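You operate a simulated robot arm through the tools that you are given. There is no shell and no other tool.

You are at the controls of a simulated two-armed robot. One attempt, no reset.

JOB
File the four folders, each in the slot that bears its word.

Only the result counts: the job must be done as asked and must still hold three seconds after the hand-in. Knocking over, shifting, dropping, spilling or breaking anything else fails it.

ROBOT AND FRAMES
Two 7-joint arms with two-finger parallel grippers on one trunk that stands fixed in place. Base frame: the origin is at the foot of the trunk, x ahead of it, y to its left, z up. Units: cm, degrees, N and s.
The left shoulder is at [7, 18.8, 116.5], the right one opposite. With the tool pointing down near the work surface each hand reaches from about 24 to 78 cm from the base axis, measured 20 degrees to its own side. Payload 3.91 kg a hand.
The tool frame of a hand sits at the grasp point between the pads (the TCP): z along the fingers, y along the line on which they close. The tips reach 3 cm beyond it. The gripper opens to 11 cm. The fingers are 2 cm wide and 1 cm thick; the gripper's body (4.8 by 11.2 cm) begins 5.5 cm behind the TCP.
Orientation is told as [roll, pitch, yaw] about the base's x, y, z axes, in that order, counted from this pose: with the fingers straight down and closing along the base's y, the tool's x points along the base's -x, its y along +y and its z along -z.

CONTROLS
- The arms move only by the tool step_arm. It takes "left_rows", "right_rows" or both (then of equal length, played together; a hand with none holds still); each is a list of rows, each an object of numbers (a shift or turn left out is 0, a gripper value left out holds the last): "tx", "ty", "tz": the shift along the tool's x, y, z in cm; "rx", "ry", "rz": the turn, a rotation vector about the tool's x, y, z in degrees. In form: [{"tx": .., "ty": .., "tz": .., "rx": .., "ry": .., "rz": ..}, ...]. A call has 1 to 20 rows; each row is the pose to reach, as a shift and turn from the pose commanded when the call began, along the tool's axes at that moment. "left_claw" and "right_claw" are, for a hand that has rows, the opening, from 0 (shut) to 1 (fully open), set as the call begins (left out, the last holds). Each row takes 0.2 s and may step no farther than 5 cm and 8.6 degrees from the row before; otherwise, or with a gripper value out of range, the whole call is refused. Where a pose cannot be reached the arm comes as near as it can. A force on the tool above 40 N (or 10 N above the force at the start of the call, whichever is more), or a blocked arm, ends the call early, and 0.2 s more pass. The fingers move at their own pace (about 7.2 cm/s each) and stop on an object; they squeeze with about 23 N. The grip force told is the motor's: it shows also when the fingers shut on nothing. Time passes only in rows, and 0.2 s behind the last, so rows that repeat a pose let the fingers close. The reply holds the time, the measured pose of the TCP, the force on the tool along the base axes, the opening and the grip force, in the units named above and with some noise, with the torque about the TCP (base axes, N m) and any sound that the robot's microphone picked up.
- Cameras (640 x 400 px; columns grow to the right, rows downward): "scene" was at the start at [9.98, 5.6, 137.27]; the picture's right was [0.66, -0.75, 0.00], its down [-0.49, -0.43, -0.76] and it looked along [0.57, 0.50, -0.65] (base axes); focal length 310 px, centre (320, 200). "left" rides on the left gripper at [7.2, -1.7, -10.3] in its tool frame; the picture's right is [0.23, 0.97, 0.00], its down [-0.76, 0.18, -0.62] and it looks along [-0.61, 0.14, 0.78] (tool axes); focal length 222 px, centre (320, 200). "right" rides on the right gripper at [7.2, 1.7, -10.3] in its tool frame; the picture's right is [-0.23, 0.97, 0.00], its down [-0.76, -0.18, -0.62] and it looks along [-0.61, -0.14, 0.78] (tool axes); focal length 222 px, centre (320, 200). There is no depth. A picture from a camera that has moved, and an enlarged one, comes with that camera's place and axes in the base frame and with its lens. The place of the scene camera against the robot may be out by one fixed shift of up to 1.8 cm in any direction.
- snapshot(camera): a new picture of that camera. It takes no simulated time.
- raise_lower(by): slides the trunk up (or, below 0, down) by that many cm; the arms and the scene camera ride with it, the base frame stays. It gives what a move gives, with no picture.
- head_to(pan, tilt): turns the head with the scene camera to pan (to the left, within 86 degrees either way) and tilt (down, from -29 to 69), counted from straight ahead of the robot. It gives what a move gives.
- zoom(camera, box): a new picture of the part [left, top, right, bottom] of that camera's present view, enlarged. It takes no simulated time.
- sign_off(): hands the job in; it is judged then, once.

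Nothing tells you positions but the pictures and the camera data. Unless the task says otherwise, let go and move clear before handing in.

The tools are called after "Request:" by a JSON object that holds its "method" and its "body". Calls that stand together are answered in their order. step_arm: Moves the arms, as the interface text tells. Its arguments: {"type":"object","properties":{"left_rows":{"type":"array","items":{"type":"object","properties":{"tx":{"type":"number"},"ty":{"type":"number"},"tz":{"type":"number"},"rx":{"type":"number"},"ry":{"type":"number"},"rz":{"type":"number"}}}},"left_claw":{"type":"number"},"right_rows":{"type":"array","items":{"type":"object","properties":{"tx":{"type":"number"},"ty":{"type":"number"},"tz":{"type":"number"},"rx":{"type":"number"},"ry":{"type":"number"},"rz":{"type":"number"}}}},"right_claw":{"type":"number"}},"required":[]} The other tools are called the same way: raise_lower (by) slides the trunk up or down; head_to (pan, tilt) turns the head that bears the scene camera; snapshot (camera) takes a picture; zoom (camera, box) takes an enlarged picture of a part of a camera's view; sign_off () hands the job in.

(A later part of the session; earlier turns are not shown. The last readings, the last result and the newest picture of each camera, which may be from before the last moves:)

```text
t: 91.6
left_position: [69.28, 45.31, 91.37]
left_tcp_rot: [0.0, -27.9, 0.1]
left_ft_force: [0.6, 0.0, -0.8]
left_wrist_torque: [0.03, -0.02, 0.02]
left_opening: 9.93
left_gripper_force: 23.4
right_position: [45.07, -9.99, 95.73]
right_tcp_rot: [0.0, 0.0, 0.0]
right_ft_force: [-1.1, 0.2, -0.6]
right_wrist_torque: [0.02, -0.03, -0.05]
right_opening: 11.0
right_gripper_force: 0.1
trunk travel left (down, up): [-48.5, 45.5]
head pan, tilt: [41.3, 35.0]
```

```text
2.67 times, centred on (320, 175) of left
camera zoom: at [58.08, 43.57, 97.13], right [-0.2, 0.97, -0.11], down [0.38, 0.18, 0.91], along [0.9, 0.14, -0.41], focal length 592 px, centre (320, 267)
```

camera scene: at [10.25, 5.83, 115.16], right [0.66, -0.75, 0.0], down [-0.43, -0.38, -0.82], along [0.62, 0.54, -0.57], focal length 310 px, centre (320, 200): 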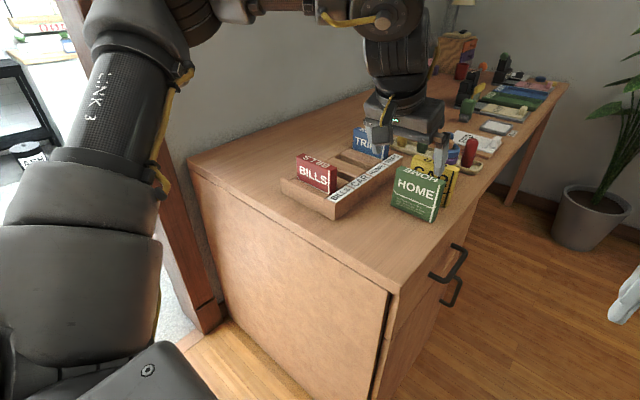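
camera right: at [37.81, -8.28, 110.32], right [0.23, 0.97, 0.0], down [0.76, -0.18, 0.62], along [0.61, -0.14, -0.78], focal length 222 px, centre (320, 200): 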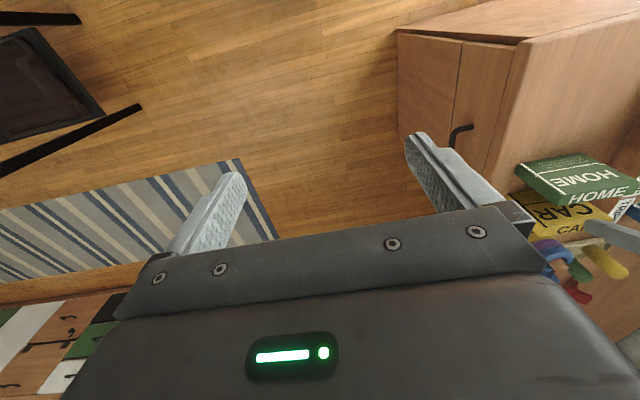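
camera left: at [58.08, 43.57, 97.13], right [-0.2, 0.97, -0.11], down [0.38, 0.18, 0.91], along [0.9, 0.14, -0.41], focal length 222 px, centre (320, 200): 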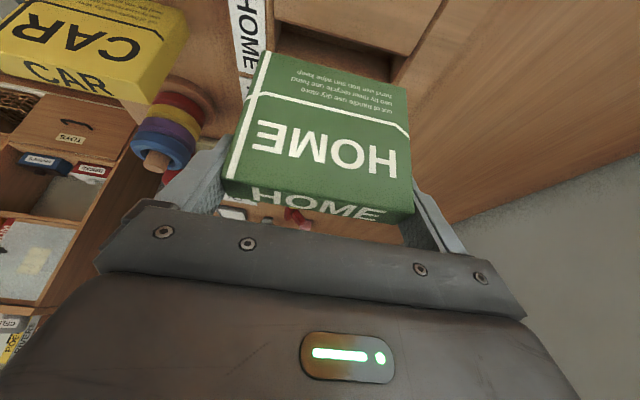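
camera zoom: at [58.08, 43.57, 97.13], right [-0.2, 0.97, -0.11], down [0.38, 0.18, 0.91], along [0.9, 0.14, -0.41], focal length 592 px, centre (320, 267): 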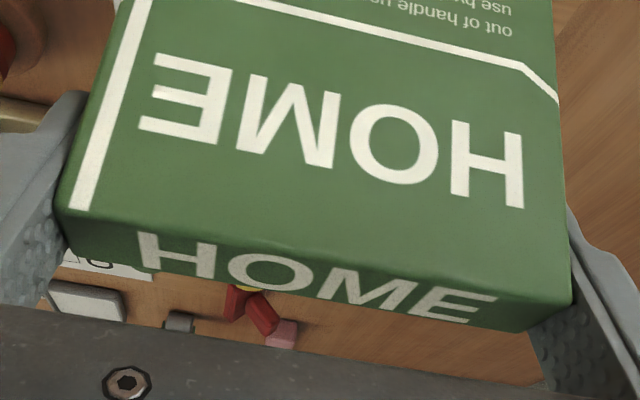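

Slot 3 should centre at x≈69.6 and the folder sits 0.17 behind the TCP. Aligning and lowering to just above the slot.

Request:
{"method": "step_arm", "body": {"left_rows": [{"tx": 0.1, "ty": 0.15, "tz": 0.9}, {"tx": 0.5, "ty": 0.15, "tz": 1.9}, {"tx": 0.92, "ty": 0.15, "tz": 2.79}, {"tx": 0.92, "ty": 0.15, "tz": 2.79}, {"tx": 0.92, "ty": 0.15, "tz": 2.79}]}}

Request:
{"method": "zoom", "body": {"camera": "left", "box": [200, 0, 440, 150]}}

Request:
{"method": "zoom", "body": {"camera": "scene", "box": [320, 110, 400, 180]}}

```text
t: 92.8
left_position: [69.95, 45.49, 88.39]
left_tcp_rot: [-0.1, -27.9, 0.1]
left_ft_force: [0.5, -0.4, -0.7]
left_wrist_torque: [0.01, -0.02, -0.01]
left_opening: 9.92
left_gripper_force: 23.2
right_position: [44.97, -10.02, 95.8]
right_tcp_rot: [0.0, 0.0, 0.0]
right_ft_force: [-0.5, 0.8, 1.5]
right_wrist_torque: [0.01, 0.02, 0.0]
right_opening: 11.0
right_gripper_force: 0.0
trunk travel left (down, up): [-48.5, 45.5]
head pan, tilt: [41.3, 35.0]
```

```text
2.67 times, centred on (320, 75) of left
camera zoom: at [58.67, 43.76, 94.05], right [-0.2, 0.97, -0.11], down [0.38, 0.18, 0.91], along [0.9, 0.14, -0.41], focal length 592 px, centre (320, 533)
```

zoom: 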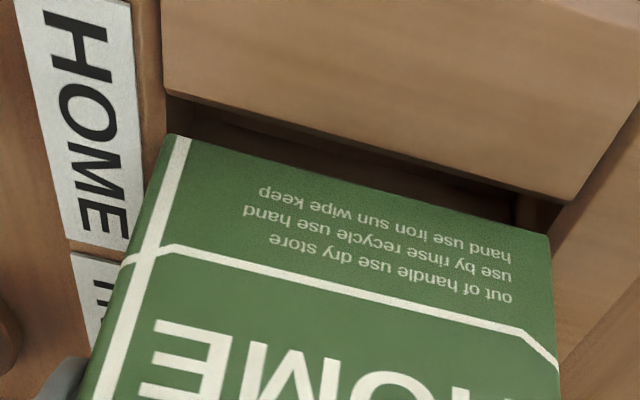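

```text
5.71 times, centred on (360, 145) of scene
camera zoom: at [10.27, 5.84, 119.15], right [0.66, -0.75, 0.0], down [-0.43, -0.38, -0.82], along [0.62, 0.54, -0.57], focal length 1771 px, centre (91, 514)
```

zoom: 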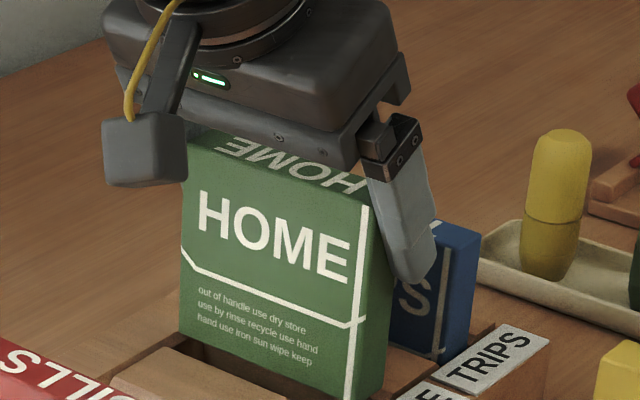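

Request:
{"method": "step_arm", "body": {"left_rows": [{"tx": 0.25, "tz": 0.4}, {"tx": 0.48, "tz": 0.8}, {"tx": 0.7, "tz": 1.2}, {"tx": 0.9, "tz": 1.56}, {"tx": 0.9, "tz": 1.56}]}}

Request:
{"method": "zoom", "body": {"camera": "scene", "box": [320, 110, 400, 180]}}

```text
t: 94.0
left_position: [69.85, 45.57, 86.51]
left_tcp_rot: [0.1, -28.0, 0.0]
left_ft_force: [-0.2, -0.6, -0.7]
left_wrist_torque: [0.02, -0.01, 0.02]
left_opening: 9.92
left_gripper_force: 22.6
right_position: [44.99, -10.06, 95.82]
right_tcp_rot: [0.0, 0.0, 0.0]
right_ft_force: [-0.2, -0.3, 0.4]
right_wrist_torque: [0.02, 0.0, 0.0]
right_opening: 10.99
right_gripper_force: 0.1
trunk travel left (down, up): [-48.5, 45.5]
head pan, tilt: [41.3, 35.0]
```

```text
5.71 times, centred on (360, 145) of scene
camera zoom: at [10.26, 5.83, 119.15], right [0.66, -0.75, 0.0], down [-0.43, -0.38, -0.82], along [0.62, 0.54, -0.57], focal length 1771 px, centre (91, 514)
```

zoom: 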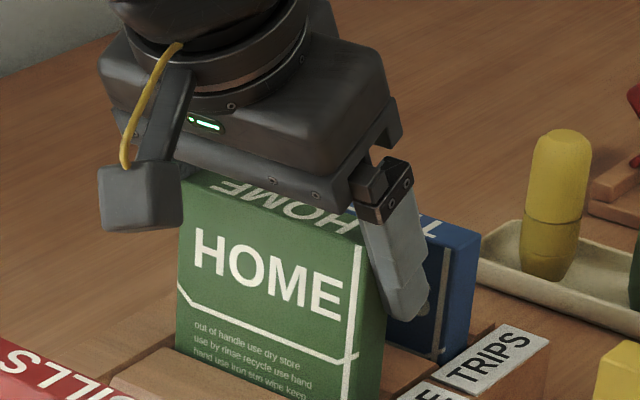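

Request:
{"method": "step_arm", "body": {"left_rows": [{"tx": 0.25, "tz": 0.47}, {"tx": 0.5, "tz": 0.94}, {"tx": 0.75, "tz": 1.41}, {"tx": 1.0, "tz": 1.9}, {"tx": 1.03, "tz": 1.95}, {"tx": 1.03, "tz": 1.95}]}}

Request:
{"method": "step_arm", "body": {"left_rows": [{"tx": 0.09, "tz": 0.177}, {"tx": 0.16, "tz": 0.31}, {"tx": 0.21, "tz": 0.4}, {"tx": 0.21, "tz": 0.4}]}}

Request:
{"method": "zoom", "body": {"camera": "scene", "box": [320, 110, 400, 180]}}

```text
t: 95.4
left_position: [69.89, 45.8, 84.27]
left_tcp_rot: [-0.1, -27.9, 0.0]
left_ft_force: [0.9, -1.2, 0.0]
left_wrist_torque: [0.03, -0.01, -0.01]
left_opening: 9.93
left_gripper_force: 22.9
right_position: [45.08, -10.09, 95.86]
right_tcp_rot: [-0.1, 0.0, 0.1]
right_ft_force: [0.3, 0.4, 0.8]
right_wrist_torque: [0.04, 0.01, 0.0]
right_opening: 10.99
right_gripper_force: 0.1
trunk travel left (down, up): [-48.5, 45.5]
head pan, tilt: [41.3, 35.0]
```

```text
t: 96.4
left_position: [69.91, 45.6, 84.06]
left_tcp_rot: [-0.1, -27.9, 0.1]
left_ft_force: [0.3, 0.9, 0.1]
left_wrist_torque: [-0.07, -0.03, 0.01]
left_opening: 9.93
left_gripper_force: 23.0
right_position: [44.92, -9.98, 95.83]
right_tcp_rot: [0.0, 0.1, 0.2]
right_ft_force: [-0.5, 0.2, 1.3]
right_wrist_torque: [-0.02, -0.02, -0.02]
right_opening: 10.98
right_gripper_force: 0.1
trunk travel left (down, up): [-48.5, 45.5]
head pan, tilt: [41.3, 35.0]
```

```text
5.71 times, centred on (360, 145) of scene
camera zoom: at [10.25, 5.83, 119.15], right [0.66, -0.75, 0.0], down [-0.43, -0.38, -0.82], along [0.62, 0.54, -0.57], focal length 1771 px, centre (91, 514)
```

zoom: 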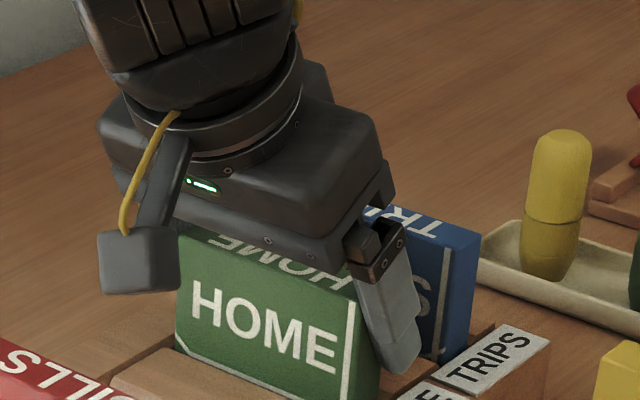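

Request:
{"method": "step_arm", "body": {"left_rows": [{"tx": 0.07, "tz": 0.13}, {"tx": 0.12, "tz": 0.22}, {"tx": 0.12, "tz": 0.22}]}}

```text
t: 97.2
left_position: [69.87, 45.63, 83.85]
left_tcp_rot: [0.0, -28.0, 0.0]
left_ft_force: [4.0, 2.3, 7.7]
left_wrist_torque: [-0.16, -0.19, 0.1]
left_opening: 9.93
left_gripper_force: 23.0
right_position: [45.06, -10.05, 95.92]
right_tcp_rot: [0.0, -0.1, 0.0]
right_ft_force: [-0.7, 0.0, 0.5]
right_wrist_torque: [0.01, 0.03, 0.02]
right_opening: 10.99
right_gripper_force: 0.1
trunk travel left (down, up): [-48.5, 45.5]
head pan, tilt: [41.3, 35.0]
```

HOME is seated (7.7 N up). Releasing and withdrawing.

Request:
{"method": "step_arm", "body": {"left_rows": [{}, {}, {}], "left_claw": 1}}

Request:
{"method": "step_arm", "body": {"left_rows": [{"tz": -2}, {"tz": -5}, {"tz": -9}, {"tz": -13}, {"tz": -13}]}}

Request:
{"method": "snapshot", "body": {"camera": "left"}}

Request:
{"method": "zoom", "body": {"camera": "scene", "box": [290, 90, 470, 210]}}

```text
t: 98.0
left_position: [69.89, 45.67, 83.75]
left_tcp_rot: [0.0, -28.0, 0.0]
left_ft_force: [0.9, 0.3, -0.3]
left_wrist_torque: [-0.02, 0.01, 0.01]
left_opening: 11.03
left_gripper_force: 0.1
right_position: [45.07, -9.88, 95.74]
right_tcp_rot: [0.1, 0.0, 0.0]
right_ft_force: [-0.2, 0.6, 0.7]
right_wrist_torque: [0.0, 0.0, -0.02]
right_opening: 10.99
right_gripper_force: 0.0
trunk travel left (down, up): [-48.5, 45.5]
head pan, tilt: [41.3, 35.0]
```

```text
t: 99.2
left_position: [63.95, 45.3, 94.87]
left_tcp_rot: [0.0, -27.9, 0.0]
left_ft_force: [0.8, 0.2, -0.2]
left_wrist_torque: [0.0, 0.03, 0.03]
left_opening: 11.02
left_gripper_force: 0.1
right_position: [45.14, -9.92, 95.84]
right_tcp_rot: [0.0, 0.1, 0.0]
right_ft_force: [0.1, -0.6, 0.8]
right_wrist_torque: [-0.03, 0.02, -0.02]
right_opening: 10.98
right_gripper_force: 0.0
trunk travel left (down, up): [-48.5, 45.5]
head pan, tilt: [41.3, 35.0]
```

```text
taken
camera left: at [52.81, 43.7, 100.42], right [-0.2, 0.97, -0.11], down [0.38, 0.18, 0.91], along [0.9, 0.14, -0.41], focal length 222 px, centre (320, 200)
```

left: 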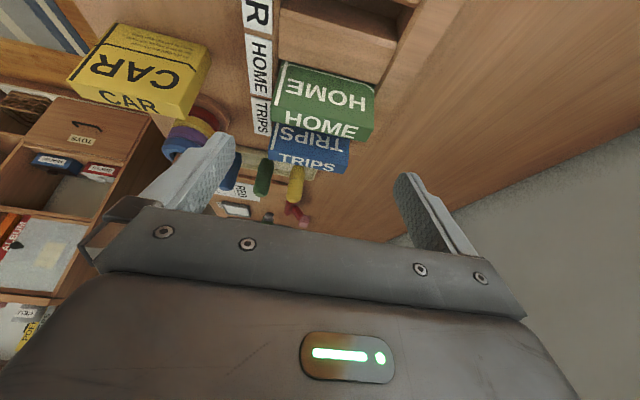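

```text
3.33 times, centred on (380, 150) of scene
camera zoom: at [10.34, 5.87, 119.14], right [0.66, -0.75, 0.0], down [-0.43, -0.38, -0.82], along [0.61, 0.54, -0.57], focal length 1033 px, centre (120, 367)
```

zoom: 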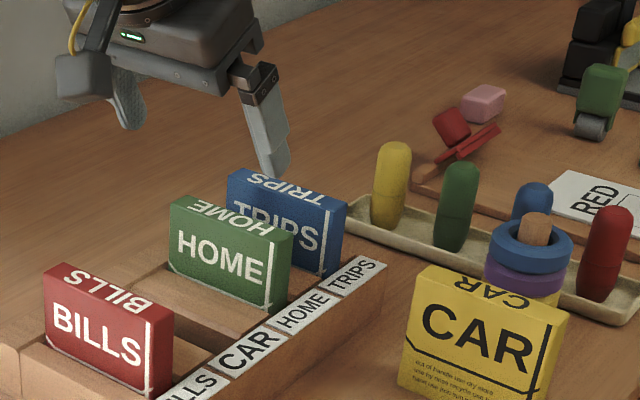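

Three folders are filed. Now I'll measure the CAR folder's position precisely, and the ring stacker behind it.

Request:
{"method": "zoom", "body": {"camera": "left", "box": [50, 10, 250, 160]}}

Request:
{"method": "zoom", "body": {"camera": "scene", "box": [390, 130, 490, 230]}}

```text
2.67 times, centred on (150, 85) of left
camera zoom: at [52.81, 43.7, 100.42], right [-0.2, 0.97, -0.11], down [0.38, 0.18, 0.91], along [0.9, 0.14, -0.41], focal length 592 px, centre (773, 507)
```

zoom: 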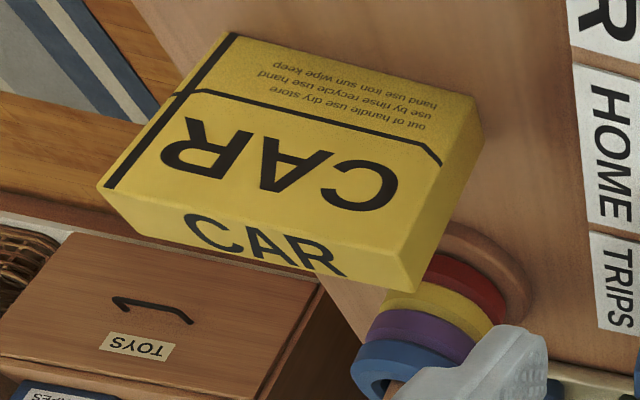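

```text
4.00 times, centred on (440, 180) of scene
camera zoom: at [10.34, 5.87, 119.14], right [0.66, -0.75, 0.0], down [-0.43, -0.38, -0.82], along [0.61, 0.54, -0.57], focal length 1240 px, centre (-160, 280)
```

zoom: 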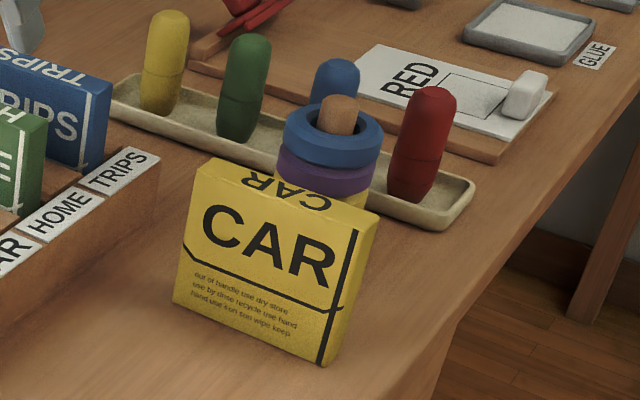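

CAR is centred near (73.2, 26.6), with the ring stacker at least 5 cm beyond it. It needs a steep (~58°) forward tilt to reach. I'll stage the hand in clear air first and lower the trunk.

Request:
{"method": "step_arm", "body": {"left_rows": [{"tx": 0.5, "ty": -2, "tz": -2.5}, {"tx": 1.5, "ty": -5, "tz": -5, "ry": -3}, {"tx": 2.4, "ty": -9, "tz": -7.23, "ry": -7}, {"tx": 2.96, "ty": -13.5, "tz": -7.23, "ry": -11}, {"tx": 2.96, "ty": -17.5, "tz": -7.23, "ry": -15}, {"tx": 2.96, "ty": -18.7, "tz": -7.23, "ry": -17}, {"tx": 2.96, "ty": -18.7, "tz": -7.23, "ry": -17}]}}

Request:
{"method": "raise_lower", "body": {"by": -8}}

Request:
{"method": "snapshot", "body": {"camera": "scene"}}

```text
t: 100.8
left_position: [57.88, 26.86, 100.13]
left_tcp_rot: [0.0, -45.0, 0.0]
left_ft_force: [-0.1, 0.7, 0.0]
left_wrist_torque: [0.02, -0.01, -0.05]
left_opening: 11.01
left_gripper_force: 0.0
right_position: [45.02, -10.09, 95.73]
right_tcp_rot: [0.0, 0.0, 0.0]
right_ft_force: [0.1, 0.2, 0.4]
right_wrist_torque: [-0.03, 0.0, 0.01]
right_opening: 11.02
right_gripper_force: 0.0
trunk travel left (down, up): [-48.5, 45.5]
head pan, tilt: [41.3, 35.0]
```

```text
t: 102.0
left_position: [57.93, 26.87, 92.08]
left_tcp_rot: [0.0, -45.0, 0.0]
left_ft_force: [-0.4, 0.0, -0.1]
left_wrist_torque: [-0.02, 0.01, 0.0]
left_opening: 10.98
left_gripper_force: 0.1
right_position: [45.02, -10.18, 87.86]
right_tcp_rot: [0.0, 0.0, 0.0]
right_ft_force: [-0.5, -0.2, 0.3]
right_wrist_torque: [0.0, -0.01, -0.01]
right_opening: 10.98
right_gripper_force: 0.0
trunk travel left (down, up): [-40.5, 53.5]
head pan, tilt: [41.3, 35.0]
```

```text
taken
camera scene: at [10.23, 5.82, 111.16], right [0.66, -0.75, 0.0], down [-0.43, -0.38, -0.82], along [0.62, 0.54, -0.57], focal length 310 px, centre (320, 200)
```

scene: 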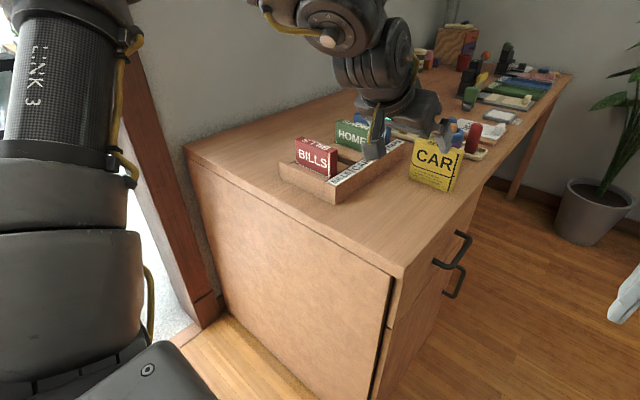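

Request:
{"method": "step_arm", "body": {"left_rows": [{"ry": -5}, {"ry": -10}, {"ry": -13, "tx": -1.4, "tz": 2}, {"ry": -13, "tx": -2.8, "tz": 4}, {"ry": -13, "tx": -4.2, "tz": 6, "ty": -0.3}, {"ry": -13, "tx": -5.6, "tz": 8, "ty": -0.3}, {"ry": -13, "tx": -7.0, "tz": 9.9, "ty": -0.3}, {"ry": -13, "tx": -7.0, "tz": 9.9, "ty": -0.3}]}}

Request:
{"method": "snapshot", "body": {"camera": "left"}}

Request:
{"method": "zoom", "body": {"camera": "scene", "box": [340, 60, 500, 200]}}

```text
t: 103.8
left_position: [69.94, 26.55, 90.51]
left_tcp_rot: [0.0, -58.0, 0.1]
left_ft_force: [-0.1, -0.1, 0.4]
left_wrist_torque: [0.01, -0.02, 0.0]
left_opening: 11.0
left_gripper_force: 0.0
right_position: [44.98, -10.01, 87.83]
right_tcp_rot: [0.0, -0.1, 0.0]
right_ft_force: [-0.3, -0.3, 0.2]
right_wrist_torque: [-0.01, -0.04, -0.02]
right_opening: 11.0
right_gripper_force: 0.1
trunk travel left (down, up): [-40.5, 53.5]
head pan, tilt: [41.3, 35.0]
```

```text
taken
camera left: at [57.21, 24.91, 89.69], right [-0.12, 0.97, -0.19], down [-0.12, 0.18, 0.98], along [0.98, 0.14, 0.1], focal length 222 px, centre (320, 200)
```

left: 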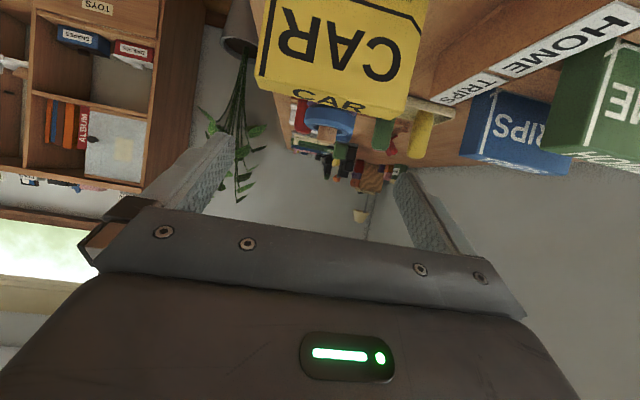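

```text
2.86 times, centred on (420, 130) of scene
camera zoom: at [10.19, 5.81, 111.16], right [0.66, -0.75, 0.0], down [-0.43, -0.38, -0.82], along [0.62, 0.54, -0.57], focal length 886 px, centre (34, 400)
```

zoom: 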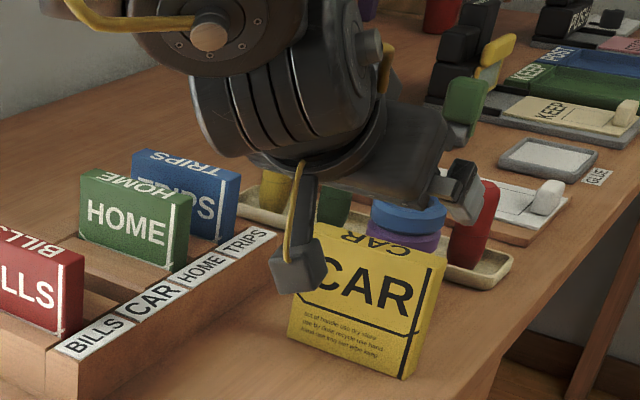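

Request:
{"method": "zoom", "body": {"camera": "left", "box": [230, 0, 450, 140]}}

```text
2.86 times, centred on (340, 70) of left
camera zoom: at [57.21, 24.91, 89.69], right [-0.12, 0.97, -0.19], down [-0.12, 0.18, 0.98], along [0.98, 0.14, 0.1], focal length 635 px, centre (263, 571)
```

zoom: 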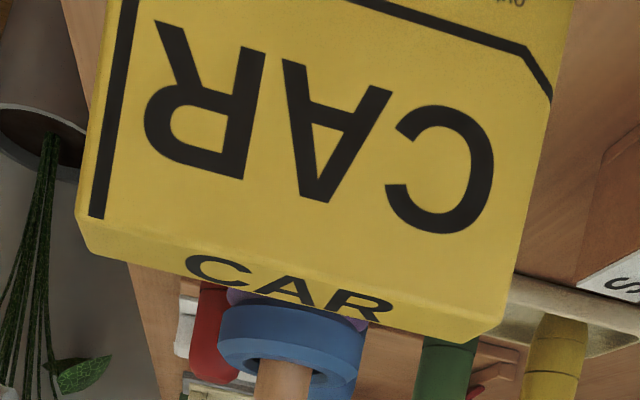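

CAR's centre reads ≈ (73.05, 26.5). Descending to straddle it.

Request:
{"method": "step_arm", "body": {"left_rows": [{"tx": 1.5, "tz": 1.6, "ty": -0.05}, {"tx": 2.6, "tz": 3.1, "ty": -0.05}, {"tx": 3.6, "tz": 4.7, "ty": -0.05}, {"tx": 4.57, "tz": 6.29, "ty": -0.05}, {"tx": 4.57, "tz": 6.29, "ty": -0.05}, {"tx": 4.57, "tz": 6.29, "ty": -0.05}]}}

Request:
{"method": "snapshot", "body": {"camera": "left"}}

Request:
{"method": "zoom", "body": {"camera": "scene", "box": [360, 90, 480, 200]}}

```text
t: 105.2
left_position: [72.74, 26.47, 82.84]
left_tcp_rot: [0.0, -57.8, 0.2]
left_ft_force: [-0.3, -0.1, -0.3]
left_wrist_torque: [-0.01, 0.0, -0.01]
left_opening: 11.01
left_gripper_force: 0.0
right_position: [45.04, -10.01, 87.83]
right_tcp_rot: [-0.1, 0.0, 0.0]
right_ft_force: [-0.9, 0.2, -0.7]
right_wrist_torque: [-0.02, -0.01, 0.0]
right_opening: 11.0
right_gripper_force: 0.1
trunk travel left (down, up): [-40.5, 53.5]
head pan, tilt: [41.3, 35.0]
```

```text
taken
camera left: at [60.09, 24.74, 82.21], right [-0.12, 0.97, -0.19], down [-0.12, 0.18, 0.98], along [0.98, 0.14, 0.1], focal length 222 px, centre (320, 200)
```

left: 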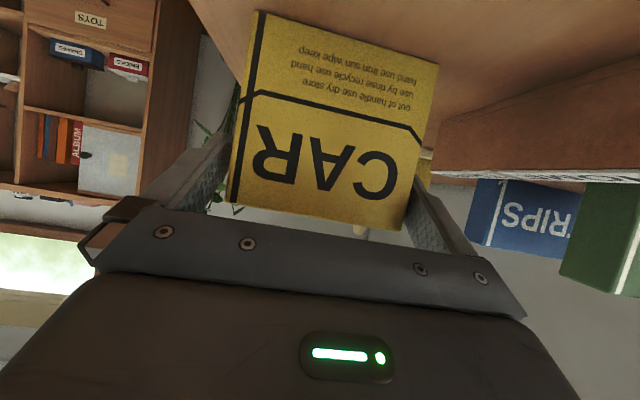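

```text
3.64 times, centred on (420, 145) of scene
camera zoom: at [10.27, 5.83, 111.15], right [0.66, -0.75, 0.0], down [-0.43, -0.38, -0.82], along [0.62, 0.54, -0.57], focal length 1127 px, centre (-44, 400)
```

zoom: 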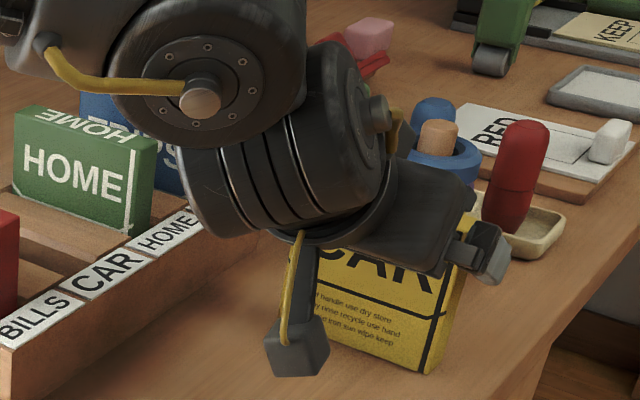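

Straddled correctly. Closing, a small vertical lift, then drawing CAR back toward x≈55 for a regrip.

Request:
{"method": "step_arm", "body": {"left_rows": [{}, {}, {}, {}], "left_claw": 0}}

Request:
{"method": "step_arm", "body": {"left_rows": [{"tx": -0.85, "tz": -0.53}, {"tx": -2.12, "tz": -1.32}, {"tx": -3.4, "tz": -2.12}, {"tx": -3.4, "tz": -2.12}]}}

Request:
{"method": "snapshot", "body": {"camera": "left"}}

Request:
{"method": "zoom", "body": {"camera": "scene", "box": [360, 90, 480, 200]}}

```text
t: 106.2
left_position: [72.61, 26.4, 83.01]
left_tcp_rot: [0.1, -57.9, -0.1]
left_ft_force: [0.5, 0.1, 1.3]
left_wrist_torque: [0.0, -0.02, 0.02]
left_opening: 9.91
left_gripper_force: 23.3
right_position: [45.04, -10.03, 87.8]
right_tcp_rot: [0.1, 0.0, 0.0]
right_ft_force: [-0.7, -0.8, 0.6]
right_wrist_torque: [0.03, -0.01, 0.0]
right_opening: 10.99
right_gripper_force: 0.0
trunk travel left (down, up): [-40.5, 53.5]
head pan, tilt: [41.3, 35.0]
```

```text
t: 107.2
left_position: [72.8, 26.46, 86.72]
left_tcp_rot: [0.0, -57.9, 0.1]
left_ft_force: [0.3, -1.3, -0.4]
left_wrist_torque: [0.0, 0.02, -0.03]
left_opening: 9.93
left_gripper_force: 23.5
right_position: [45.11, -9.99, 87.85]
right_tcp_rot: [0.1, 0.0, 0.0]
right_ft_force: [-0.2, -0.3, 0.0]
right_wrist_torque: [0.02, -0.04, 0.02]
right_opening: 11.03
right_gripper_force: 0.1
trunk travel left (down, up): [-40.5, 53.5]
head pan, tilt: [41.3, 35.0]
```

```text
taken
camera left: at [60.22, 24.78, 86.07], right [-0.12, 0.97, -0.19], down [-0.12, 0.18, 0.98], along [0.98, 0.14, 0.1], focal length 222 px, centre (320, 200)
```

left: 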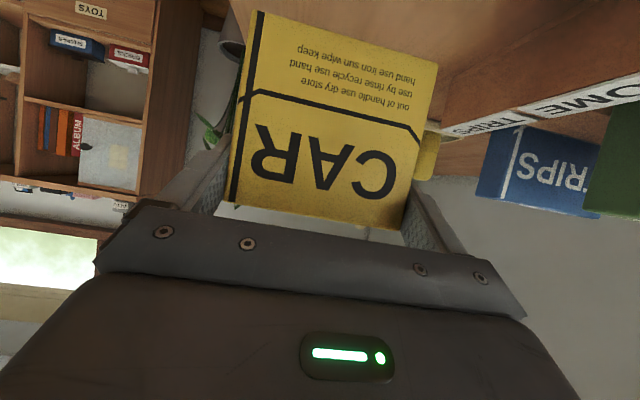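

```text
3.64 times, centred on (420, 145) of scene
camera zoom: at [10.28, 5.83, 111.15], right [0.66, -0.75, 0.0], down [-0.43, -0.38, -0.82], along [0.62, 0.54, -0.57], focal length 1127 px, centre (-44, 400)
```

zoom: 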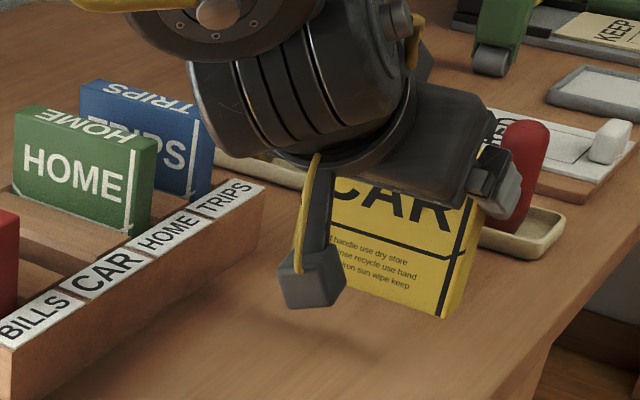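

CAR is held steady. Drawing it back.

Request:
{"method": "step_arm", "body": {"left_rows": [{"tx": 1.06, "tz": -1.7}, {"tx": 3.18, "tz": -5.09}, {"tx": 5.3, "tz": -8.48}, {"tx": 7.42, "tz": -11.87}, {"tx": 9.01, "tz": -14.42}, {"tx": 9.01, "tz": -14.42}, {"tx": 9.01, "tz": -14.42}]}}

Request:
{"method": "step_arm", "body": {"left_rows": [{"tx": 0.85, "tz": 0.53}, {"tx": 1.7, "tz": 1.06}, {"tx": 2.4, "tz": 1.5}, {"tx": 2.7, "tz": 1.69}, {"tx": 2.7, "tz": 1.69}]}}

Request:
{"method": "zoom", "body": {"camera": "scene", "box": [320, 90, 460, 230]}}

```text
t: 108.8
left_position: [58.83, 26.86, 86.65]
left_tcp_rot: [0.1, -57.9, -0.1]
left_ft_force: [-0.2, -0.4, -1.0]
left_wrist_torque: [0.0, -0.01, -0.02]
left_opening: 9.91
left_gripper_force: 23.0
left hand out of reach, approached as far as the arm can: row 5, 6, 7
right_position: [45.14, -9.99, 87.69]
right_tcp_rot: [0.1, 0.0, 0.1]
right_ft_force: [0.1, 0.6, 0.4]
right_wrist_torque: [0.03, 0.01, 0.01]
right_opening: 11.03
right_gripper_force: 0.0
trunk travel left (down, up): [-40.5, 53.5]
head pan, tilt: [41.3, 35.0]
```

```text
t: 110.0
left_position: [58.91, 26.72, 83.33]
left_tcp_rot: [-0.1, -57.9, 0.1]
left_ft_force: [-0.1, 0.2, -1.0]
left_wrist_torque: [-0.03, -0.01, 0.0]
left_opening: 9.95
left_gripper_force: 23.3
right_position: [44.98, -9.99, 87.71]
right_tcp_rot: [-0.1, 0.0, -0.1]
right_ft_force: [0.1, 0.0, -0.6]
right_wrist_torque: [0.01, 0.02, 0.03]
right_opening: 11.01
right_gripper_force: 0.0
trunk travel left (down, up): [-40.5, 53.5]
head pan, tilt: [41.3, 35.0]
```

```text
2.86 times, centred on (390, 160) of scene
camera zoom: at [10.26, 5.83, 111.15], right [0.66, -0.75, 0.0], down [-0.43, -0.38, -0.82], along [0.62, 0.54, -0.57], focal length 886 px, centre (120, 314)
```

zoom: 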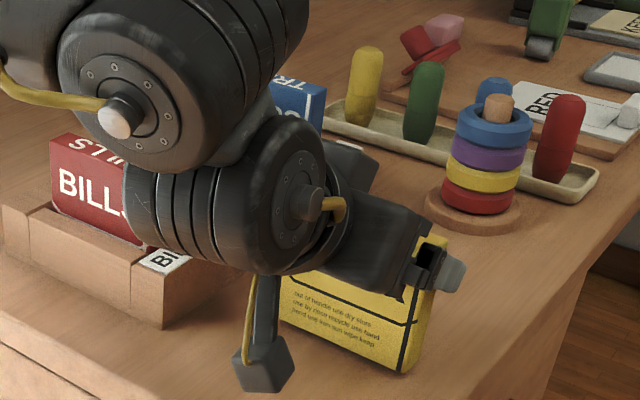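

Now feeling for the table.

Request:
{"method": "step_arm", "body": {"left_rows": [{"tx": 0.1, "tz": 0.06}, {"tx": 0.21, "tz": 0.13}, {"tx": 0.21, "tz": 0.13}]}}

Request:
{"method": "step_arm", "body": {"left_rows": [{"tx": 0.06, "tz": 0.04}, {"tx": 0.13, "tz": 0.08}, {"tx": 0.13, "tz": 0.08}]}}

```text
t: 110.8
left_position: [58.87, 26.67, 83.23]
left_tcp_rot: [0.0, -58.0, 0.0]
left_ft_force: [-0.2, -0.8, -0.6]
left_wrist_torque: [0.0, -0.01, 0.03]
left_opening: 9.94
left_gripper_force: 22.8
right_position: [45.0, -9.87, 87.88]
right_tcp_rot: [0.1, 0.0, 0.1]
right_ft_force: [0.0, -0.9, -1.0]
right_wrist_torque: [-0.01, 0.0, -0.03]
right_opening: 11.0
right_gripper_force: 0.0
trunk travel left (down, up): [-40.5, 53.5]
head pan, tilt: [41.3, 35.0]
```

```text
t: 111.5
left_position: [58.8, 26.64, 83.07]
left_tcp_rot: [0.1, -58.0, 0.0]
left_ft_force: [-0.5, 0.8, -0.6]
left_wrist_torque: [-0.03, -0.02, 0.01]
left_opening: 9.94
left_gripper_force: 23.2
right_position: [45.04, -9.96, 87.92]
right_tcp_rot: [0.1, -0.1, 0.0]
right_ft_force: [-0.6, -0.5, -0.1]
right_wrist_torque: [0.0, -0.01, 0.01]
right_opening: 11.01
right_gripper_force: 0.1
trunk travel left (down, up): [-40.5, 53.5]
head pan, tilt: [41.3, 35.0]
```

Request:
{"method": "step_arm", "body": {"left_rows": [{"tx": 0.06, "tz": 0.04}, {"tx": 0.13, "tz": 0.08}, {"tx": 0.13, "tz": 0.08}]}}

Request:
{"method": "step_arm", "body": {"left_rows": [{"tx": 0.06, "tz": 0.04}, {"tx": 0.1, "tz": 0.06}, {"tx": 0.1, "tz": 0.06}]}}

```text
t: 112.3
left_position: [58.63, 26.65, 82.89]
left_tcp_rot: [0.0, -57.9, 0.1]
left_ft_force: [0.5, -0.2, 1.0]
left_wrist_torque: [-0.06, 0.01, 0.0]
left_opening: 9.93
left_gripper_force: 23.0
right_position: [45.1, -10.06, 87.68]
right_tcp_rot: [0.0, 0.1, 0.1]
right_ft_force: [1.3, -0.2, -0.1]
right_wrist_torque: [0.0, -0.03, 0.01]
right_opening: 10.99
right_gripper_force: 0.0
trunk travel left (down, up): [-40.5, 53.5]
head pan, tilt: [41.3, 35.0]
```

```text
t: 113.2
left_position: [58.85, 26.5, 82.94]
left_tcp_rot: [-0.1, -58.0, 0.1]
left_ft_force: [2.8, 2.4, 7.2]
left_wrist_torque: [-0.04, -0.14, 0.04]
left_opening: 9.93
left_gripper_force: 22.8
right_position: [45.0, -10.03, 87.88]
right_tcp_rot: [-0.1, 0.0, 0.0]
right_ft_force: [-0.3, -0.1, -0.9]
right_wrist_torque: [-0.01, 0.0, 0.0]
right_opening: 10.99
right_gripper_force: 0.1
trunk travel left (down, up): [-40.5, 53.5]
head pan, tilt: [41.3, 35.0]
```

CAR is down. Releasing, lifting off, then raising the trunk and regripping at 22° for the CAR slot.

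Request:
{"method": "step_arm", "body": {"left_rows": [{}, {}, {}], "left_claw": 1}}

Request:
{"method": "step_arm", "body": {"left_rows": [{"tx": -1.7, "tz": -1.06}, {"tx": -3.4, "tz": -2.12}, {"tx": -6, "tz": -3.7}, {"tx": -8.5, "tz": -5.3}, {"tx": -8.5, "tz": -5.3}]}}

Request:
{"method": "snapshot", "body": {"camera": "left"}}

Request:
{"method": "zoom", "body": {"camera": "scene", "box": [320, 90, 460, 230]}}

```text
t: 114.0
left_position: [58.84, 26.59, 82.77]
left_tcp_rot: [-0.1, -57.9, 0.0]
left_ft_force: [-0.3, 0.3, -0.4]
left_wrist_torque: [0.02, 0.02, 0.01]
left_opening: 10.99
left_gripper_force: 0.0
right_position: [45.06, -10.02, 87.75]
right_tcp_rot: [0.0, 0.1, 0.0]
right_ft_force: [0.3, -0.5, -0.1]
right_wrist_torque: [-0.02, 0.01, -0.02]
right_opening: 11.02
right_gripper_force: 0.0
trunk travel left (down, up): [-40.5, 53.5]
head pan, tilt: [41.3, 35.0]
```

```text
t: 115.2
left_position: [58.81, 26.6, 92.76]
left_tcp_rot: [-0.2, -58.0, 0.1]
left_ft_force: [-0.4, -0.3, -0.4]
left_wrist_torque: [0.02, 0.0, 0.03]
left_opening: 10.98
left_gripper_force: 0.0
right_position: [44.98, -10.01, 87.82]
right_tcp_rot: [0.0, 0.0, 0.0]
right_ft_force: [0.0, 0.5, 0.0]
right_wrist_torque: [-0.06, 0.01, 0.0]
right_opening: 11.01
right_gripper_force: 0.2
trunk travel left (down, up): [-40.5, 53.5]
head pan, tilt: [41.3, 35.0]
```

```text
taken
camera left: at [46.22, 24.9, 92.01], right [-0.12, 0.97, -0.19], down [-0.12, 0.18, 0.98], along [0.98, 0.14, 0.1], focal length 222 px, centre (320, 200)
```

left: 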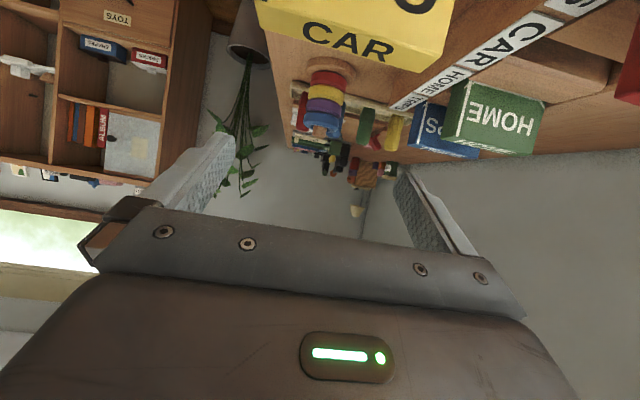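

```text
2.86 times, centred on (390, 160) of scene
camera zoom: at [10.31, 5.86, 111.14], right [0.66, -0.75, 0.0], down [-0.43, -0.38, -0.82], along [0.61, 0.54, -0.57], focal length 886 px, centre (120, 314)
```

zoom: 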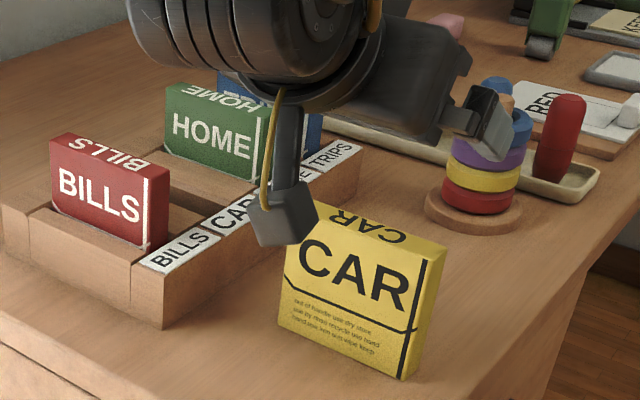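

Request:
{"method": "raise_lower", "body": {"by": 8}}

Request:
{"method": "step_arm", "body": {"left_rows": [{"ry": 7.2}, {"ry": 14.4}, {"ry": 21.6}, {"ry": 28.8}, {"ry": 36}, {"ry": 36}, {"ry": 36}]}}

Request:
{"method": "snapshot", "body": {"camera": "left"}}

```text
t: 116.3
left_position: [58.76, 26.51, 100.7]
left_tcp_rot: [0.0, -57.9, 0.2]
left_ft_force: [-0.5, -0.2, 0.0]
left_wrist_torque: [0.02, 0.01, 0.0]
left_opening: 10.99
left_gripper_force: 0.0
right_position: [45.0, -10.02, 95.82]
right_tcp_rot: [0.1, 0.0, 0.0]
right_ft_force: [0.3, 0.2, 0.0]
right_wrist_torque: [0.0, 0.04, 0.0]
right_opening: 10.99
right_gripper_force: 0.0
trunk travel left (down, up): [-48.5, 45.5]
head pan, tilt: [41.3, 35.0]
```

```text
t: 117.9
left_position: [57.82, 27.49, 100.23]
left_tcp_rot: [-0.3, -22.0, 0.0]
left_ft_force: [0.3, -0.4, 0.5]
left_wrist_torque: [-0.02, -0.01, 0.04]
left_opening: 10.98
left_gripper_force: 0.2
left hand out of reach, approached as far as the arm can: row 5, 6, 7
right_position: [45.08, -10.0, 95.86]
right_tcp_rot: [0.0, 0.1, 0.1]
right_ft_force: [0.5, -0.1, -0.9]
right_wrist_torque: [-0.05, 0.0, -0.01]
right_opening: 10.99
right_gripper_force: 0.0
trunk travel left (down, up): [-48.5, 45.5]
head pan, tilt: [41.3, 35.0]
```

```text
taken
camera left: at [47.4, 25.83, 106.98], right [-0.21, 0.97, -0.09], down [0.47, 0.18, 0.86], along [0.86, 0.14, -0.5], focal length 222 px, centre (320, 200)
```

left: 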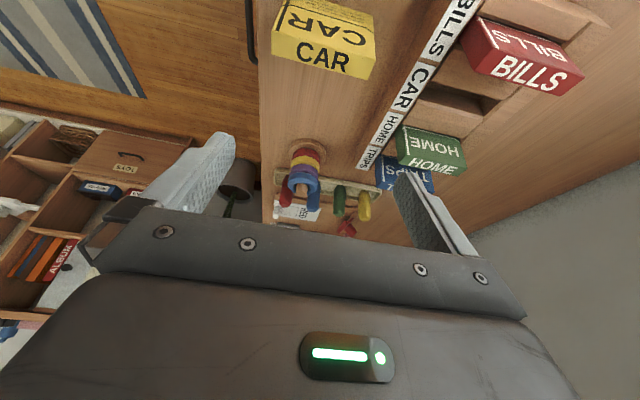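

Request:
{"method": "step_arm", "body": {"left_rows": [{"tx": 1, "tz": 2.5}, {"tx": 2, "tz": 5}, {"tx": 3, "tz": 7.42}, {"tx": 2.26, "tz": 9.33, "ty": -0.5}, {"tx": 2.26, "tz": 9.33, "ty": -0.95}, {"tx": 2.26, "tz": 9.33, "ty": -0.95}]}}

Request:
{"method": "zoom", "body": {"camera": "left", "box": [230, 30, 430, 170]}}

Request:
{"method": "zoom", "body": {"camera": "scene", "box": [320, 90, 460, 230]}}

```text
t: 119.3
left_position: [59.38, 26.03, 90.73]
left_tcp_rot: [0.1, -21.9, 0.1]
left_ft_force: [-0.2, 0.1, 0.7]
left_wrist_torque: [0.02, 0.04, 0.02]
left_opening: 11.0
left_gripper_force: 0.0
right_position: [45.04, -10.06, 95.76]
right_tcp_rot: [0.1, 0.0, -0.1]
right_ft_force: [-0.5, 0.4, -0.2]
right_wrist_torque: [0.0, 0.0, 0.02]
right_opening: 11.0
right_gripper_force: 0.0
trunk travel left (down, up): [-48.5, 45.5]
head pan, tilt: [41.3, 35.0]
```

```text
2.86 times, centred on (330, 100) of left
camera zoom: at [48.8, 24.49, 97.55], right [-0.21, 0.97, -0.09], down [0.47, 0.18, 0.86], along [0.86, 0.14, -0.5], focal length 635 px, centre (291, 486)
```

zoom: 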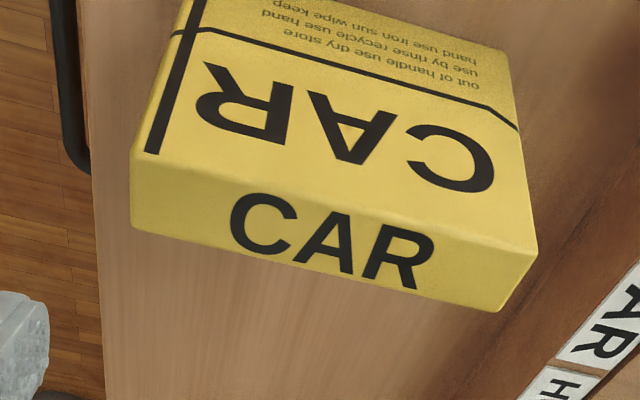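

```text
2.86 times, centred on (390, 160) of scene
camera zoom: at [10.29, 5.83, 119.15], right [0.66, -0.75, 0.0], down [-0.43, -0.38, -0.82], along [0.62, 0.54, -0.57], focal length 886 px, centre (120, 314)
```

zoom: 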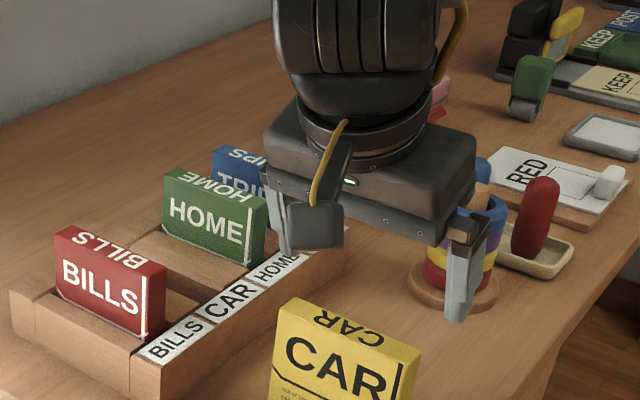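

CAR is at (59.3, 26.7); the hand is 0.5 cm off in y. I'll correct, then descend.

Request:
{"method": "step_arm", "body": {"left_rows": [{"ty": 0.5}, {"ty": 0.55, "tx": 0.7, "tz": 1.7}, {"ty": 0.55, "tx": 0.7, "tz": 1.7}]}}

```text
t: 120.1
left_position: [59.41, 26.81, 88.84]
left_tcp_rot: [0.0, -22.0, -0.1]
left_ft_force: [-0.5, -0.7, -1.0]
left_wrist_torque: [-0.03, 0.0, -0.02]
left_opening: 10.99
left_gripper_force: 0.0
right_position: [45.07, -10.06, 95.72]
right_tcp_rot: [0.0, 0.0, 0.0]
right_ft_force: [0.1, -0.1, -0.4]
right_wrist_torque: [-0.01, 0.03, 0.0]
right_opening: 11.02
right_gripper_force: 0.1
trunk travel left (down, up): [-48.5, 45.5]
head pan, tilt: [41.3, 35.0]
```

Request:
{"method": "step_arm", "body": {"left_rows": [{"ty": -0.1, "tx": 0.5, "tz": 1.25}, {"ty": -0.1, "tx": 1.0, "tz": 2.5}, {"ty": -0.1, "tx": 1.5, "tz": 3.8}, {"ty": -0.1, "tx": 2.06, "tz": 5.1}, {"ty": -0.1, "tx": 2.06, "tz": 5.1}, {"ty": -0.1, "tx": 2.06, "tz": 5.1}]}}

Request:
{"method": "snapshot", "body": {"camera": "left"}}

```text
t: 121.5
left_position: [59.22, 26.9, 83.32]
left_tcp_rot: [0.1, -21.9, 0.0]
left_ft_force: [-0.2, 0.4, 0.0]
left_wrist_torque: [-0.01, 0.0, -0.02]
left_opening: 10.99
left_gripper_force: 0.1
right_position: [45.06, -9.94, 95.8]
right_tcp_rot: [0.0, -0.1, 0.0]
right_ft_force: [0.2, 0.4, 0.1]
right_wrist_torque: [0.02, 0.0, 0.01]
right_opening: 10.98
right_gripper_force: 0.0
trunk travel left (down, up): [-48.5, 45.5]
head pan, tilt: [41.3, 35.0]
```

```text
taken
camera left: at [48.68, 25.1, 90.19], right [-0.21, 0.97, -0.09], down [0.47, 0.18, 0.86], along [0.85, 0.14, -0.5], focal length 222 px, centre (320, 200)
```

left: 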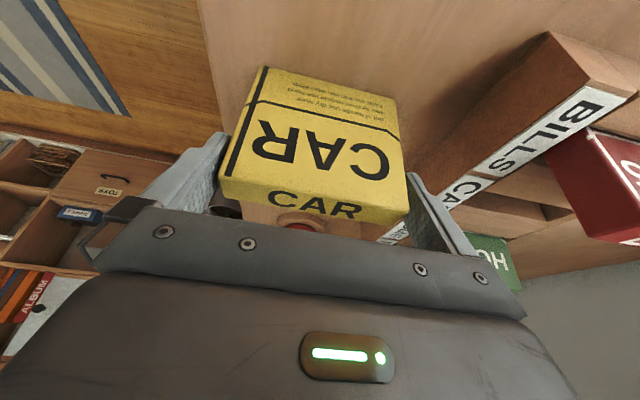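

Request:
{"method": "step_arm", "body": {"left_rows": [{"ty": -0.15}, {"ty": -0.15}, {"ty": -0.15}, {"ty": -0.15}], "left_claw": 0}}

Request:
{"method": "step_arm", "body": {"left_rows": [{"tx": -0.375, "tz": -0.927}, {"tx": -1.12, "tz": -2.78}, {"tx": -2.4, "tz": -6}, {"tx": -3.75, "tz": -9.27}, {"tx": -3.75, "tz": -9.27, "ty": 4}, {"tx": -3.75, "tz": -9.27, "ty": 8.5}, {"tx": -3.75, "tz": -9.27, "ty": 13}, {"tx": -3.75, "tz": -9.27, "ty": 17}, {"tx": -3.75, "tz": -9.27, "ty": 18.7}, {"tx": -3.75, "tz": -9.27, "ty": 18.7}]}}

Request:
{"method": "snapshot", "body": {"camera": "scene"}}

```text
t: 122.5
left_position: [59.14, 26.61, 83.39]
left_tcp_rot: [0.0, -22.0, 0.1]
left_ft_force: [1.0, 0.9, 2.8]
left_wrist_torque: [0.01, -0.08, 0.04]
left_opening: 9.92
left_gripper_force: 23.0
right_position: [45.16, -10.02, 95.82]
right_tcp_rot: [-0.1, 0.0, 0.0]
right_ft_force: [-0.1, -0.3, -0.5]
right_wrist_torque: [-0.01, -0.02, 0.01]
right_opening: 10.99
right_gripper_force: 0.0
trunk travel left (down, up): [-48.5, 45.5]
head pan, tilt: [41.3, 35.0]
```

```text
t: 124.7
left_position: [59.31, 45.28, 93.64]
left_tcp_rot: [0.0, -22.0, 0.0]
left_ft_force: [0.2, -0.4, -0.5]
left_wrist_torque: [-0.02, -0.05, -0.02]
left_opening: 9.94
left_gripper_force: 22.7
right_position: [45.12, -10.08, 95.8]
right_tcp_rot: [0.0, -0.1, 0.0]
right_ft_force: [1.3, 0.6, 0.5]
right_wrist_torque: [0.0, 0.01, 0.0]
right_opening: 10.97
right_gripper_force: 0.1
trunk travel left (down, up): [-48.5, 45.5]
head pan, tilt: [41.3, 35.0]
```

```text
taken
camera scene: at [10.26, 5.83, 119.15], right [0.66, -0.75, 0.0], down [-0.43, -0.38, -0.82], along [0.62, 0.54, -0.57], focal length 310 px, centre (320, 200)
```

scene: 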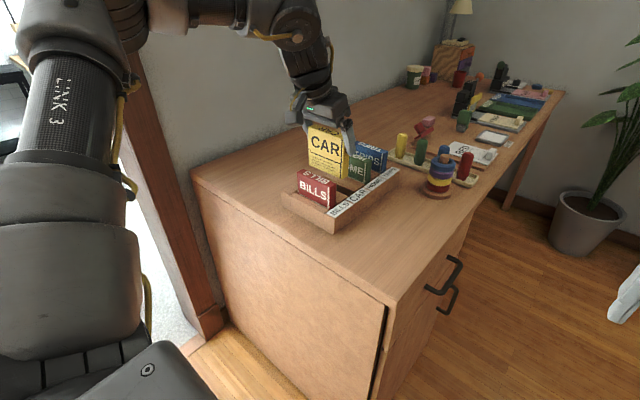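

CAR is held above the rack. Checking how it sits in the grip and where slot 2 is.

Request:
{"method": "step_arm", "body": {"left_rows": [{"tx": -1.5, "tz": 0.6}, {"tx": -3.15, "tz": 1.27, "ty": 0.15}, {"tx": -3.15, "tz": 1.27, "ty": 0.15}, {"tx": -3.15, "tz": 1.27, "ty": 0.15}]}}

Request:
{"method": "zoom", "body": {"camera": "left", "box": [200, 20, 440, 170]}}

Request:
{"method": "zoom", "body": {"camera": "left", "box": [200, 110, 440, 260]}}

Request:
{"method": "zoom", "body": {"camera": "scene", "box": [280, 110, 400, 210]}}

```text
t: 125.7
left_position: [62.91, 45.52, 93.49]
left_tcp_rot: [0.0, -21.9, 0.1]
left_ft_force: [0.4, 0.4, -0.4]
left_wrist_torque: [-0.04, 0.03, 0.03]
left_opening: 9.94
left_gripper_force: 23.7
right_position: [45.16, -10.01, 95.88]
right_tcp_rot: [0.0, 0.0, 0.0]
right_ft_force: [0.5, 0.0, 0.0]
right_wrist_torque: [-0.03, 0.0, 0.04]
right_opening: 10.99
right_gripper_force: 0.0
trunk travel left (down, up): [-48.5, 45.5]
head pan, tilt: [41.3, 35.0]
```

```text
2.67 times, centred on (320, 95) of left
camera zoom: at [52.32, 43.83, 100.32], right [-0.21, 0.97, -0.08], down [0.47, 0.18, 0.86], along [0.85, 0.14, -0.5], focal length 592 px, centre (320, 480)
```

zoom: 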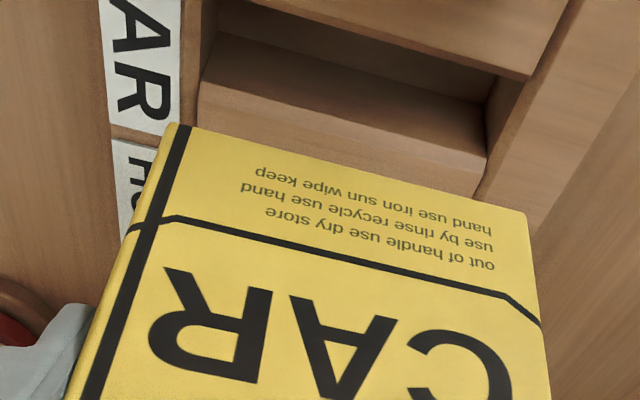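

```text
2.67 times, centred on (320, 185) of left
camera zoom: at [52.32, 43.83, 100.32], right [-0.21, 0.97, -0.08], down [0.47, 0.18, 0.86], along [0.85, 0.14, -0.5], focal length 592 px, centre (320, 240)
```

zoom: 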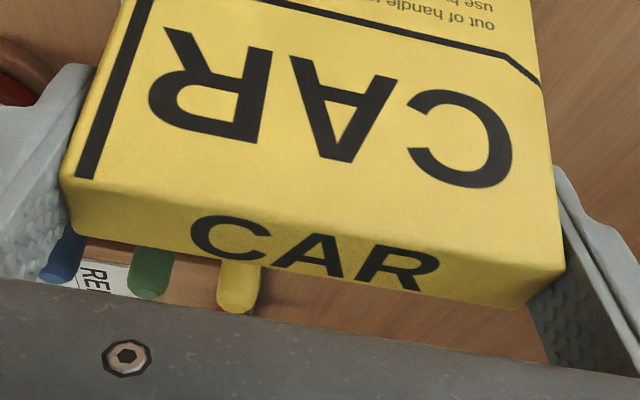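

```text
4.00 times, centred on (340, 160) of scene
camera zoom: at [10.29, 5.82, 119.15], right [0.66, -0.75, 0.0], down [-0.43, -0.38, -0.82], along [0.62, 0.54, -0.57], focal length 1240 px, centre (240, 360)
```

zoom: 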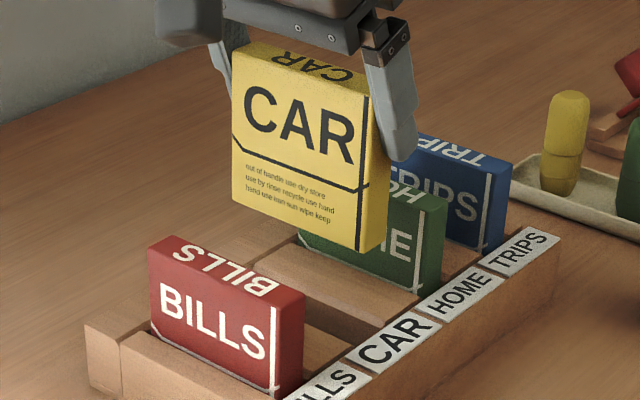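

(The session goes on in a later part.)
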